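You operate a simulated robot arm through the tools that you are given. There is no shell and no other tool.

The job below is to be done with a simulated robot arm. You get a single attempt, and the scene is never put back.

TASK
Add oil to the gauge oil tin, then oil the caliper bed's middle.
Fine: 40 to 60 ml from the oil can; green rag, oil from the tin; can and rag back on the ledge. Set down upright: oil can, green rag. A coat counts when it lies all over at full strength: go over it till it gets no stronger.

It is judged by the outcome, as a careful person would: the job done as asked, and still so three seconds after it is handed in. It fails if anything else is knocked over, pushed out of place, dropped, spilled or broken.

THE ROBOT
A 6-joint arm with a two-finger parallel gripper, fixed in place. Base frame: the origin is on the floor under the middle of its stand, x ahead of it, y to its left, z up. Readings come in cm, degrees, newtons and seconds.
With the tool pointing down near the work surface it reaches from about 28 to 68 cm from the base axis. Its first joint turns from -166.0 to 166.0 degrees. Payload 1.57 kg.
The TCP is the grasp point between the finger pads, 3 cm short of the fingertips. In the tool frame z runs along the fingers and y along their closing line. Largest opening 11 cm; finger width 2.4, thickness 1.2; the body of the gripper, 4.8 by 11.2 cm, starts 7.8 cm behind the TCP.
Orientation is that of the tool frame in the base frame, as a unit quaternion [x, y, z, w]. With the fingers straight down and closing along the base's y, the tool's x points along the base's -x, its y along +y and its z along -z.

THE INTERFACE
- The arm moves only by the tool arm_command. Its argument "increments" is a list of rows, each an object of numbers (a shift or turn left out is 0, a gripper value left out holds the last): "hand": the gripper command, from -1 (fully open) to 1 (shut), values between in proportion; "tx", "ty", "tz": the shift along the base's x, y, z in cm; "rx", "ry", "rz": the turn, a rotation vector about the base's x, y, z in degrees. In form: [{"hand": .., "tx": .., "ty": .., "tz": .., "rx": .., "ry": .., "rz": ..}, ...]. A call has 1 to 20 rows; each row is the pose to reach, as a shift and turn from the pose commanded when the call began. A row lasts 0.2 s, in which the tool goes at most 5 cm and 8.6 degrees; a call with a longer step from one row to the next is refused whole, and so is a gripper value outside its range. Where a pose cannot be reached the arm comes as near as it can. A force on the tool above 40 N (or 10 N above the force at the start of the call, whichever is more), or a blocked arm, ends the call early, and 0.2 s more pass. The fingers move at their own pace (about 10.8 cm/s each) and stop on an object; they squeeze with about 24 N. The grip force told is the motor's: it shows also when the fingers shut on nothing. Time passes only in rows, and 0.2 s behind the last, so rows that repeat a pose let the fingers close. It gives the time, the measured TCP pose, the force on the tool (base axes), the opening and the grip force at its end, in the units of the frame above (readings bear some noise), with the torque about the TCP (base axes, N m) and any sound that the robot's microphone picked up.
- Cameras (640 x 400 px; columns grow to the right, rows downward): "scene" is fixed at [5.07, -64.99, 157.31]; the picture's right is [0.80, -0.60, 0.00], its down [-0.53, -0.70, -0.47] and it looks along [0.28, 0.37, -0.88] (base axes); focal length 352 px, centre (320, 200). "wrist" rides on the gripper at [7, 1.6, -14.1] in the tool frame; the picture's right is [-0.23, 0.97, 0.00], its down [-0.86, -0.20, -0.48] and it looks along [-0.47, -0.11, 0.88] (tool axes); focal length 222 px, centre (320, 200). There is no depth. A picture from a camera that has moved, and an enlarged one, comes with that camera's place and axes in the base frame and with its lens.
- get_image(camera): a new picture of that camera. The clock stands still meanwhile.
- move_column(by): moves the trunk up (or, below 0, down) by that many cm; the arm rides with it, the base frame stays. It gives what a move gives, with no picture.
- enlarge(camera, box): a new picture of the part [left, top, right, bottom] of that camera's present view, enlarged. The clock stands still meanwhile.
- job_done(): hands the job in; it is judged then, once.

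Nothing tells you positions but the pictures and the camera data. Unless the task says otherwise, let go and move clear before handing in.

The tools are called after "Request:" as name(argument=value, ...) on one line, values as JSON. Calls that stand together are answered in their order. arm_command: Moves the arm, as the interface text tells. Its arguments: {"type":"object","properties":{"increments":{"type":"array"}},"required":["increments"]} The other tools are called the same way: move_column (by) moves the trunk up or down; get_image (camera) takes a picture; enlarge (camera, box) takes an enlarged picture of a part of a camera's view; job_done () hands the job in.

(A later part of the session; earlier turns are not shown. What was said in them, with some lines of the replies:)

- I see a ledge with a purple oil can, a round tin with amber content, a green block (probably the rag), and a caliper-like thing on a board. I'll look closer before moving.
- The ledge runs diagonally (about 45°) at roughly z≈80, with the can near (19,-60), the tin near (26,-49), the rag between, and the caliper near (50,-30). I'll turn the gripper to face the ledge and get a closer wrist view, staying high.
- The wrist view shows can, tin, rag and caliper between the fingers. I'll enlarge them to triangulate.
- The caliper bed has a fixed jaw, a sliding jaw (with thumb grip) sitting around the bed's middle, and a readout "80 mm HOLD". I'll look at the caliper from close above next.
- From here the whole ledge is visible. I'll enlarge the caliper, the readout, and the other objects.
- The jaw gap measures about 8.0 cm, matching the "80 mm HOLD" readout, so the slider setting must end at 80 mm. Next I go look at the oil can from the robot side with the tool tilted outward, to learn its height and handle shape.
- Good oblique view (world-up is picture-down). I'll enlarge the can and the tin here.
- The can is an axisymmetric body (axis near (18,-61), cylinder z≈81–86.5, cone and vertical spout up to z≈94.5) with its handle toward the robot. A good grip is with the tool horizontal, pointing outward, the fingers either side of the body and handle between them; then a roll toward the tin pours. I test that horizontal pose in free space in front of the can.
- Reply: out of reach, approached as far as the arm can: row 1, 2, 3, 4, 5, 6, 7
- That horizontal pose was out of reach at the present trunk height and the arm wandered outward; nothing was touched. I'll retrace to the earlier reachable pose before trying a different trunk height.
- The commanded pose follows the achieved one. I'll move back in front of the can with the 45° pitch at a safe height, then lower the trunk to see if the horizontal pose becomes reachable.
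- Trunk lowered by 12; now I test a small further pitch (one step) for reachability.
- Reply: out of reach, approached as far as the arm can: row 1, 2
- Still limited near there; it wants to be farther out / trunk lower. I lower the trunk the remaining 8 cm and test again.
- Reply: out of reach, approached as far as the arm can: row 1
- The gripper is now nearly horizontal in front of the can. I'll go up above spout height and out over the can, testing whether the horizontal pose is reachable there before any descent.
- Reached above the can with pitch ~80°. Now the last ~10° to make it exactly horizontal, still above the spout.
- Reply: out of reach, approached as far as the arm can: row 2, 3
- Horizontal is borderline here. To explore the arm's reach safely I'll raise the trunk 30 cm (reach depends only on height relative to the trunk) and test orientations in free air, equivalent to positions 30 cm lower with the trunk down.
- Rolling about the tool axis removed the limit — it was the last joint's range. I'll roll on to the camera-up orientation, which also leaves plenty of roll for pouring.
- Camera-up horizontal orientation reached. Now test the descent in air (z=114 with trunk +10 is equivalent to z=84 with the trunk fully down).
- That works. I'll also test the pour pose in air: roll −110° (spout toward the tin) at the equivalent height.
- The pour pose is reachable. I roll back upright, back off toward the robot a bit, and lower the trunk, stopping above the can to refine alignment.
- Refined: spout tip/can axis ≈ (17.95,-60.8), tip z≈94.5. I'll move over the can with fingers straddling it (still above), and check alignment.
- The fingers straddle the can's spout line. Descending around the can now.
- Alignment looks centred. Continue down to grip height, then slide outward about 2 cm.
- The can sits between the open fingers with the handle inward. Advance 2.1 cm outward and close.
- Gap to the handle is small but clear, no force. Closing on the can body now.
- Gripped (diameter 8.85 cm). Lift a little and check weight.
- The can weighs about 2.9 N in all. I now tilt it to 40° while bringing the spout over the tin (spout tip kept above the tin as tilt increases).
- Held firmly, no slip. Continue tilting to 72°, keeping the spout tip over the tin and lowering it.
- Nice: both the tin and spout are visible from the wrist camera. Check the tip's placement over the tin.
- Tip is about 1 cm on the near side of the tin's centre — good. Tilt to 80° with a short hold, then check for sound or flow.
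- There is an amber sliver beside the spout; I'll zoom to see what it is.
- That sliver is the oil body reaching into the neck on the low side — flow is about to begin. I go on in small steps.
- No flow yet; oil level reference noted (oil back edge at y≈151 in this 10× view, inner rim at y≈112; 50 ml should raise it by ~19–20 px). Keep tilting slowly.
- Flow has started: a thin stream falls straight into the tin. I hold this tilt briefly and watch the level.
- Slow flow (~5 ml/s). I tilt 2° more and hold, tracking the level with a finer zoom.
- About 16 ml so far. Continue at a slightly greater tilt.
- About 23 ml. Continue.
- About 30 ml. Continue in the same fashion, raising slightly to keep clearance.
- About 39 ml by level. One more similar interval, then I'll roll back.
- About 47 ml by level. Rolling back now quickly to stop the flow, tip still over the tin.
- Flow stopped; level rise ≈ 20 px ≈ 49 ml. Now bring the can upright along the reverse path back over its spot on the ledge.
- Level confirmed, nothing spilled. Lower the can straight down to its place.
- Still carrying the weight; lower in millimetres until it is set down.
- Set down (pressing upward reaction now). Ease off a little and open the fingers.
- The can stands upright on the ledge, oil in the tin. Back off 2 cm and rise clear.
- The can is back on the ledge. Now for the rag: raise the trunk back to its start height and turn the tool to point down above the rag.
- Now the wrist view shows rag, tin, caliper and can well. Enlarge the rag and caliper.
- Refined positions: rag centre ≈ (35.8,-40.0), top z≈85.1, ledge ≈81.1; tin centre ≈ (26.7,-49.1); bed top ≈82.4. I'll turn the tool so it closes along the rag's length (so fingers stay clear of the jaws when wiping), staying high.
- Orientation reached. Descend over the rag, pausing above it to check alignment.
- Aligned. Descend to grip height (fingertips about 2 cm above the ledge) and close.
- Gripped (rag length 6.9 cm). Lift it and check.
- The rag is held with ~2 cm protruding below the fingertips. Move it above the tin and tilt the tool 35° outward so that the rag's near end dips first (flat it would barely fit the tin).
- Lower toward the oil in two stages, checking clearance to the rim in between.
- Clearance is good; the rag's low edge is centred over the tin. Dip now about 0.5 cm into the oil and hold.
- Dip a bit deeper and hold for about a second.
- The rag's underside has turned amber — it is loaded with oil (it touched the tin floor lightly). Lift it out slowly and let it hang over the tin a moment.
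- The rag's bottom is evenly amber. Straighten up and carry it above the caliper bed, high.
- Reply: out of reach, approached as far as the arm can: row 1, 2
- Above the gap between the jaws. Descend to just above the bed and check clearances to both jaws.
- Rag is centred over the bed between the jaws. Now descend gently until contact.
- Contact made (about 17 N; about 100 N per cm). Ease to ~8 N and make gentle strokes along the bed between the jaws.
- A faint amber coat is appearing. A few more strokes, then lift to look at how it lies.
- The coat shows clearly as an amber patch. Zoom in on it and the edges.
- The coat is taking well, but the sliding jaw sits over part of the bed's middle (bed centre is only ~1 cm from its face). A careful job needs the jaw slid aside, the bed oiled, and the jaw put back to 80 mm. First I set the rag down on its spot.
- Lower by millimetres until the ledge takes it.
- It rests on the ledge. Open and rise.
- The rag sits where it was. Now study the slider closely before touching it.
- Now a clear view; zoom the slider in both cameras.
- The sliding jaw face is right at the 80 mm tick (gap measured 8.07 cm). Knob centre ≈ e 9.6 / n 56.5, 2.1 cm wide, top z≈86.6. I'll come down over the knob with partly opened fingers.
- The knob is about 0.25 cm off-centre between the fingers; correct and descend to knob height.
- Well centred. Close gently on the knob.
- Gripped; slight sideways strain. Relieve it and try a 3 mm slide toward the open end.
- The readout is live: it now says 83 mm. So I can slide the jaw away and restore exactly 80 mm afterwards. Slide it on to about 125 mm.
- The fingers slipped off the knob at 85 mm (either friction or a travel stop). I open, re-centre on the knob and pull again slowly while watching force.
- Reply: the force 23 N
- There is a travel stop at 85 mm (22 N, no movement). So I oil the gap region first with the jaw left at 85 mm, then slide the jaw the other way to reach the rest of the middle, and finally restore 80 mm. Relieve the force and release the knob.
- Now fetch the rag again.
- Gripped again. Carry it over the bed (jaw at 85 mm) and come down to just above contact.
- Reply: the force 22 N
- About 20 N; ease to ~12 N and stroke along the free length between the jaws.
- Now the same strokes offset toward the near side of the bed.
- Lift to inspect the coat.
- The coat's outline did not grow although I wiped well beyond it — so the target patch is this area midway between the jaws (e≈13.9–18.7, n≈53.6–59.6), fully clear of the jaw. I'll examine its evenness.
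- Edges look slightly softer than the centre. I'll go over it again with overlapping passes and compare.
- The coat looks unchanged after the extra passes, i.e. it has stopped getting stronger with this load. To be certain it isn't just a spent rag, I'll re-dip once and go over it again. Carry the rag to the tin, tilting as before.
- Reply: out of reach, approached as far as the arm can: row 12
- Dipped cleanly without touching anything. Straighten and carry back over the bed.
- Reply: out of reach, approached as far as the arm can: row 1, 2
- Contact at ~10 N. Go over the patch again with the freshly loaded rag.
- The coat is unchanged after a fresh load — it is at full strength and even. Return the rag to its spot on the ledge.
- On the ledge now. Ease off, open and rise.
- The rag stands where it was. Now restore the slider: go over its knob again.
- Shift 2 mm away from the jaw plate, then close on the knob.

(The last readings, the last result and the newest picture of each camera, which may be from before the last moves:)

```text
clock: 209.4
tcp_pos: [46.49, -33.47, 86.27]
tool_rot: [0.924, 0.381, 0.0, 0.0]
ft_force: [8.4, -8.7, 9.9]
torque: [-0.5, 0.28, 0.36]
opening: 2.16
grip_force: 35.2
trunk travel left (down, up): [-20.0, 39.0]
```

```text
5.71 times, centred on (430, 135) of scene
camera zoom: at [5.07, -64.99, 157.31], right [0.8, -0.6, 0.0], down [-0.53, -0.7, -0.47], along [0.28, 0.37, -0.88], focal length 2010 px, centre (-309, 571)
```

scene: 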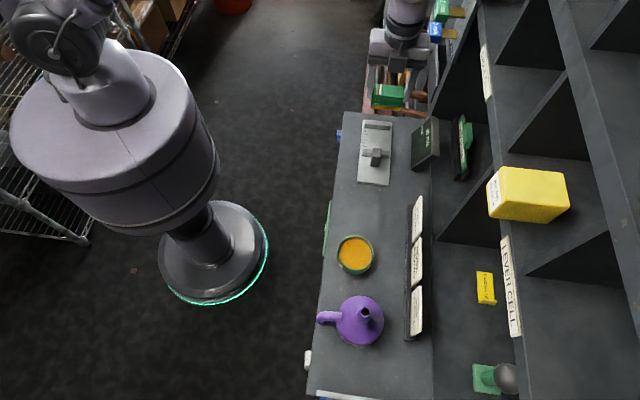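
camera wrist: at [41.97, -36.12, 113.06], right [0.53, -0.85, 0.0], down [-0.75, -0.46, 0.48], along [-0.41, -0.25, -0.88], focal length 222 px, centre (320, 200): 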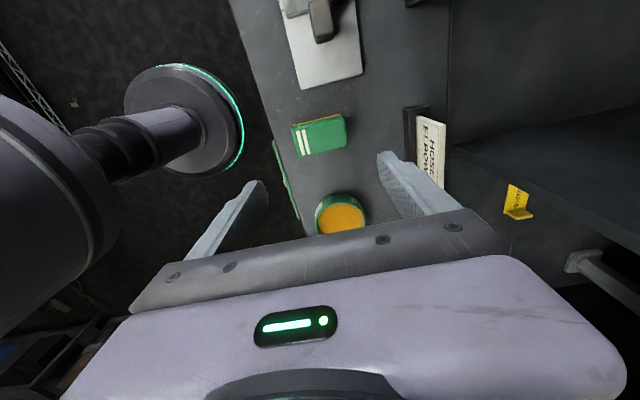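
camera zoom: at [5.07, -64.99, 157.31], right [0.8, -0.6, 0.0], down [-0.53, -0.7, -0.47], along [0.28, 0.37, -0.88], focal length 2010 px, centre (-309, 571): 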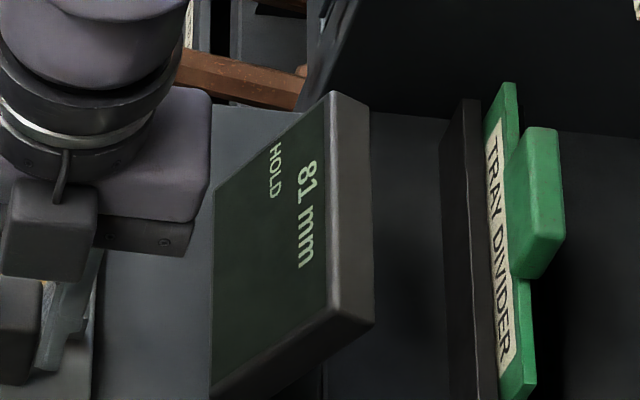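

Now 81 mm; about 1 mm more.

Request:
arm_command(increments=[{"hand": 1, "tx": 0.07, "ty": 0.0, "tz": 0.04}, {"tx": 0.115, "ty": 0.025, "tz": 0.05}, {"tx": 0.115, "ty": 0.025, "tz": 0.05}])

Request:
enlarge(camera="scene", box=[400, 100, 460, 170])

Request:
enlarge(camera="wrist", box=[200, 60, 440, 230])

```text
clock: 210.2
tcp_pos: [46.55, -33.33, 86.26]
tool_rot: [0.924, 0.382, 0.0, -0.001]
ft_force: [2.7, -4.7, 8.5]
torque: [-0.11, -0.17, 0.54]
opening: 2.18
grip_force: 34.6
trunk travel left (down, up): [-20.0, 39.0]
```

```text
5.71 times, centred on (430, 135) of scene
camera zoom: at [5.07, -64.99, 157.31], right [0.8, -0.6, 0.0], down [-0.53, -0.7, -0.47], along [0.28, 0.37, -0.88], focal length 2010 px, centre (-309, 571)
```

zoom: 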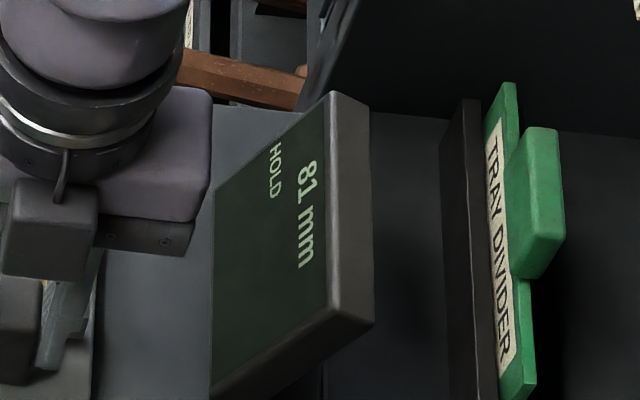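

```text
2.35 times, centred on (320, 145) of wrist
camera zoom: at [52.57, -29.74, 100.31], right [0.53, -0.85, 0.0], down [-0.75, -0.46, 0.48], along [-0.41, -0.25, -0.88], focal length 523 px, centre (320, 329)
```

zoom: 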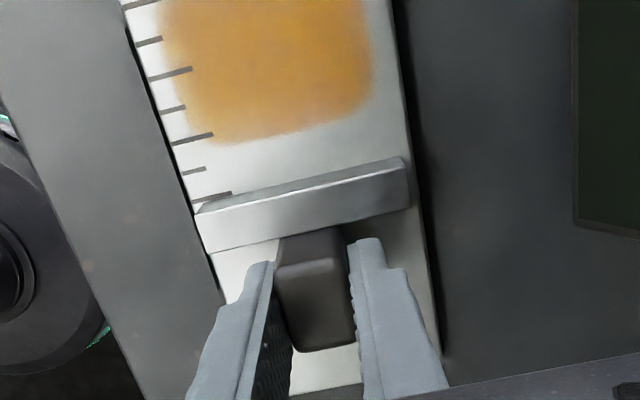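

Request:
arm_command(increments=[{"hand": 1, "tx": 0.03, "ty": 0.03}, {"tx": 0.03, "ty": 0.03}])

Request:
enlarge(camera="scene", box=[400, 100, 460, 170])

```text
clock: 210.8
tcp_pos: [46.63, -33.35, 86.28]
tool_rot: [0.924, 0.381, 0.0, -0.001]
ft_force: [3.4, -3.6, 6.6]
torque: [0.06, -0.38, 0.42]
opening: 2.18
grip_force: 34.2
trunk travel left (down, up): [-20.0, 39.0]
```

```text
5.71 times, centred on (430, 135) of scene
camera zoom: at [5.07, -64.99, 157.31], right [0.8, -0.6, 0.0], down [-0.53, -0.7, -0.47], along [0.28, 0.37, -0.88], focal length 2010 px, centre (-309, 571)
```

zoom: 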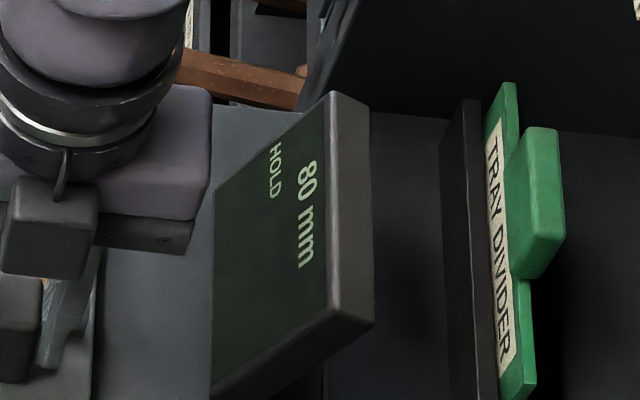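

It reads 80 mm, just past the rounding edge; nudge a touch more to centre it, then check.

Request:
arm_command(increments=[{"hand": 1, "tx": 0.02, "ty": 0.02}, {"tx": 0.02, "ty": 0.02}])

Request:
enlarge(camera="scene", box=[400, 100, 460, 170])

Request:
enlarge(camera="wrist", box=[200, 60, 440, 230])

```text
clock: 211.4
tcp_pos: [46.52, -33.38, 86.2]
tool_rot: [0.924, 0.381, 0.0, -0.001]
ft_force: [2.9, -3.5, 5.3]
torque: [0.05, -0.3, 0.46]
opening: 2.17
grip_force: 34.3
trunk travel left (down, up): [-20.0, 39.0]
```

```text
5.71 times, centred on (430, 135) of scene
camera zoom: at [5.07, -64.99, 157.31], right [0.8, -0.6, 0.0], down [-0.53, -0.7, -0.47], along [0.28, 0.37, -0.88], focal length 2010 px, centre (-309, 571)
```

zoom: 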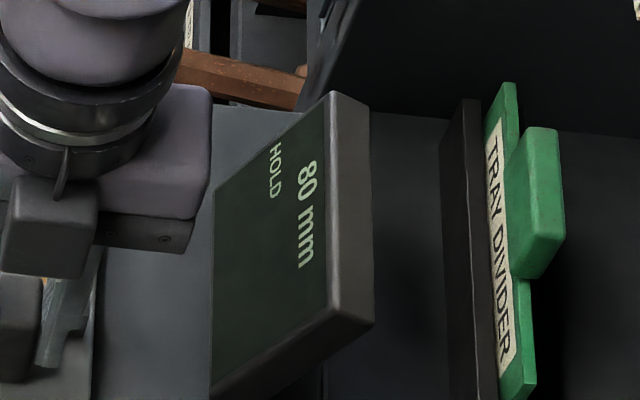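

```text
2.35 times, centred on (320, 145) of wrist
camera zoom: at [52.66, -29.65, 100.31], right [0.53, -0.85, 0.0], down [-0.75, -0.46, 0.48], along [-0.41, -0.25, -0.88], focal length 523 px, centre (320, 329)
```

zoom: 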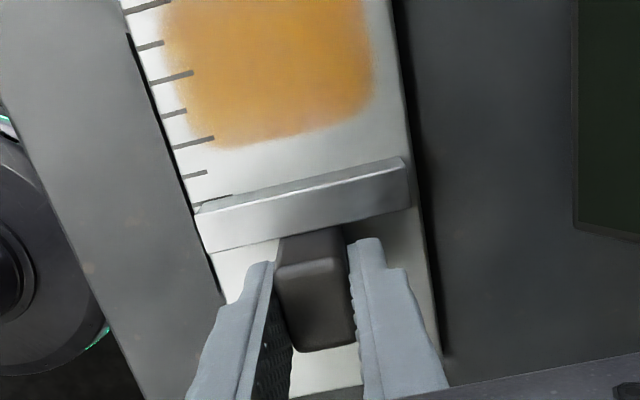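

Reads 80 mm. Relieve the sideways strain and open slowly, then check the reading.

Request:
arm_command(increments=[{"hand": 1, "tx": 0.03, "ty": -0.03, "tz": 0.03}, {"hand": 0.6, "tx": 0.03, "ty": -0.03, "tz": 0.03}, {"hand": 0.4, "tx": 0.03, "ty": -0.03, "tz": 0.03}, {"hand": 0.1, "tx": 0.03, "ty": -0.03, "tz": 0.03}, {"hand": -0.1, "tx": 0.03, "ty": -0.03, "tz": 0.03}, {"hand": -0.1, "tx": 0.03, "ty": -0.03, "tz": 0.03}])

Request:
enlarge(camera="scene", box=[400, 100, 460, 170])

```text
clock: 212.8
tcp_pos: [46.68, -33.34, 86.23]
tool_rot: [0.924, 0.381, 0.0, -0.001]
ft_force: [0.6, -0.1, -0.6]
torque: [-0.01, -0.03, -0.01]
opening: 6.05
grip_force: 0.0
trunk travel left (down, up): [-20.0, 39.0]
```

```text
5.71 times, centred on (430, 135) of scene
camera zoom: at [5.07, -64.99, 157.31], right [0.8, -0.6, 0.0], down [-0.53, -0.7, -0.47], along [0.28, 0.37, -0.88], focal length 2010 px, centre (-309, 571)
```

zoom: 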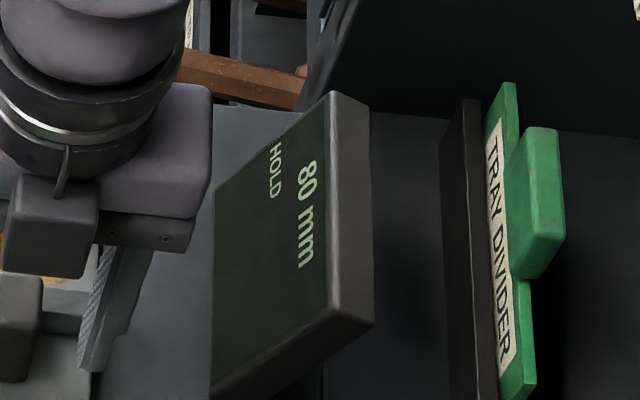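

Still 80 mm. Rise straight up and move clear for a final inspection.

Request:
arm_command(increments=[{"hand": -0.1, "tz": 1}, {"tz": 4}, {"tz": 8}, {"tz": 12}, {"tz": 16}, {"tz": 20}, {"tx": -2, "ty": 2, "tz": 24}, {"tx": -5, "ty": 5, "tz": 25}, {"tx": -8, "ty": 8, "tz": 25}, {"tx": -11, "ty": 11, "tz": 25}, {"tx": -14, "ty": 14, "tz": 25}])

Request:
get_image(camera="scene")

Request:
enlarge(camera="scene", box=[340, 100, 470, 200])

Request:
enlarge(camera="scene", box=[300, 180, 460, 370])

```text
clock: 215.2
tcp_pos: [32.36, -19.36, 111.35]
tool_rot: [0.924, 0.381, 0.001, 0.0]
ft_force: [-0.1, -0.1, 0.0]
torque: [-0.02, 0.0, -0.01]
opening: 6.04
grip_force: 0.1
trunk travel left (down, up): [-20.0, 39.0]
```

```text
taken
```

scene: 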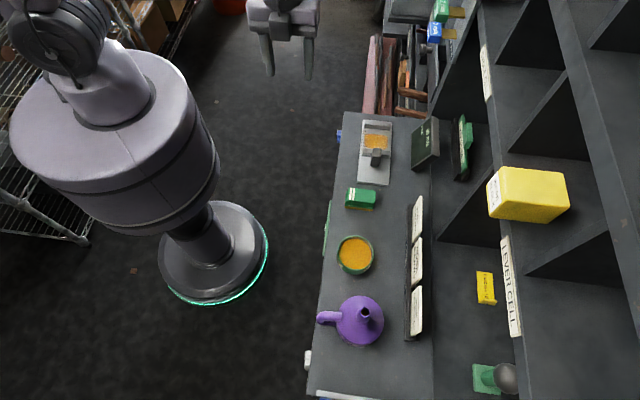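

```text
4.00 times, centred on (405, 150) of scene
camera zoom: at [5.07, -64.99, 157.31], right [0.8, -0.6, 0.0], down [-0.53, -0.7, -0.47], along [0.28, 0.37, -0.88], focal length 1407 px, centre (-20, 400)
```

zoom: 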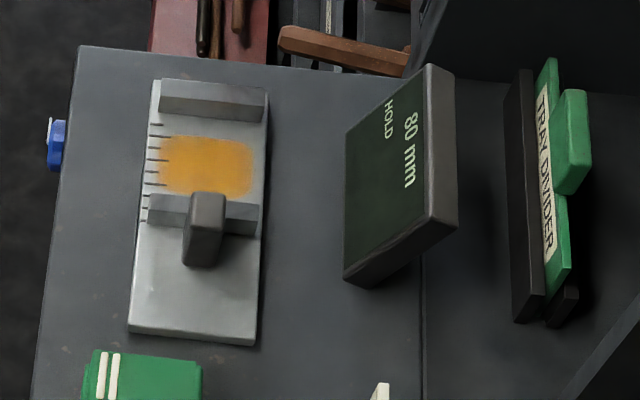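

```text
2.11 times, centred on (380, 275) of scene
camera zoom: at [5.07, -64.99, 157.31], right [0.8, -0.6, 0.0], down [-0.53, -0.7, -0.47], along [0.28, 0.37, -0.88], focal length 741 px, centre (194, 42)
```

zoom: 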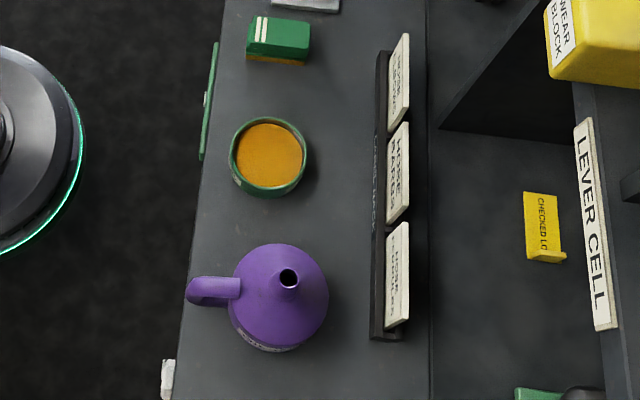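

Everything looks in place. I'll compare the slider with its original view and the level/tin once more.

Request:
enlarge(camera="scene", box=[360, 140, 396, 170])

Request:
enlarge(camera="scene", box=[325, 225, 389, 265])

Request:
enlarge(camera="scene", box=[368, 128, 396, 154])

Request:
enlarge(camera="scene", box=[290, 270, 450, 370])

```text
13.33 times, centred on (378, 155) of scene
camera zoom: at [5.07, -64.99, 157.31], right [0.8, -0.6, 0.0], down [-0.53, -0.7, -0.47], along [0.28, 0.37, -0.88], focal length 4690 px, centre (-453, 800)
```

zoom: 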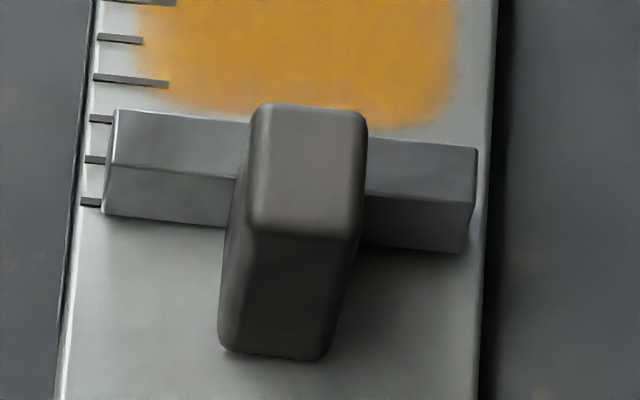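

```text
10.00 times, centred on (357, 245) of scene
camera zoom: at [5.07, -64.99, 157.31], right [0.8, -0.6, 0.0], down [-0.53, -0.7, -0.47], along [0.28, 0.37, -0.88], focal length 3518 px, centre (-50, -250)
```

zoom: 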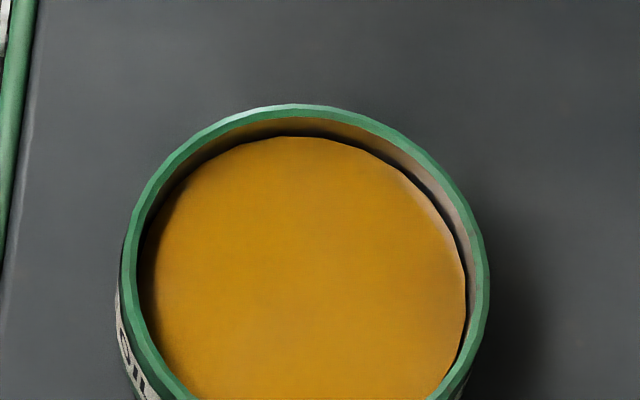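

```text
15.38 times, centred on (382, 141) of scene
camera zoom: at [5.07, -64.99, 157.31], right [0.8, -0.6, 0.0], down [-0.53, -0.7, -0.47], along [0.28, 0.37, -0.88], focal length 5412 px, centre (-634, 1108)
```

zoom: 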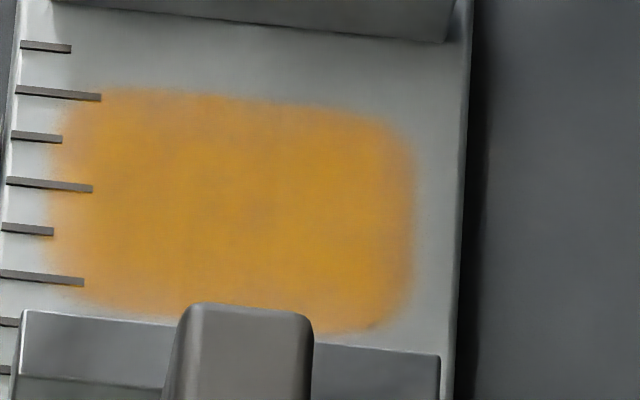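

```text
4.00 times, centred on (370, 320) of scene
camera zoom: at [5.07, -64.99, 157.31], right [0.8, -0.6, 0.0], down [-0.53, -0.7, -0.47], along [0.28, 0.37, -0.88], focal length 1407 px, centre (120, -280)
```

zoom: 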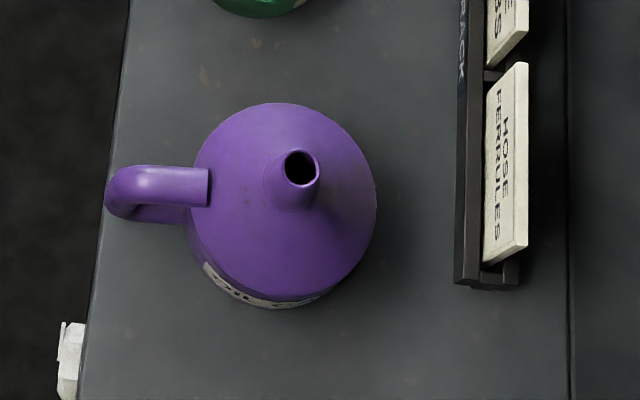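

Here is how I left things:

- **Can:** it stands upright on the ledge. I judged about 49 ml poured, from how far the oil rose in the tin.
- **Tin:** there is no spill. It shifted about 2 mm during the first dip, when the rag touched its floor.
- **Bed's middle:** the coat is even and did not change after a fresh dip and more passes.
- **Rag:** it is back on the ledge, right way up.
- **Sliding jaw:** I moved it from 80 to 85 mm, its stop. The oiled patch turned out to lie clear of it, so this wasn't needed. It reads 80 mm again, but compared with the first pictures it sits about half a millimetre short of where it was.

The gripper is empty and clear, so I am handing in.

Request:
job_done()

```text
The job is handed in.
```

The job is handed in, and as far as I could check, everything asked for is done. I have not been told the result of the judging.

- **Oil added:** about 49 ml went from the can into the gauge oil tin. I judged this from how far the oil rose in the tin, so it could be off by about 3 ml. I saw no spill.
- **Bed oiled:** I used the green rag with oil from the tin. The coat covers the patch midway between the jaws. It looked the same after a second dip and more passes, so I took it to be at full strength.
- **Put back:** the can and the rag are both upright on the ledge, close to where they started.

Two things are not exactly as I found them:

- **Sliding jaw:** I moved it from 80 mm to its stop at 85 mm because I thought it covered part of the bed's middle. It didn't, so the move wasn't needed. The readout shows 80 mm again, but the jaw sits about half a millimetre short of its original spot.
- **Tin:** it shifted about 2 mm, most likely when the rag pressed on its floor during the first dip.
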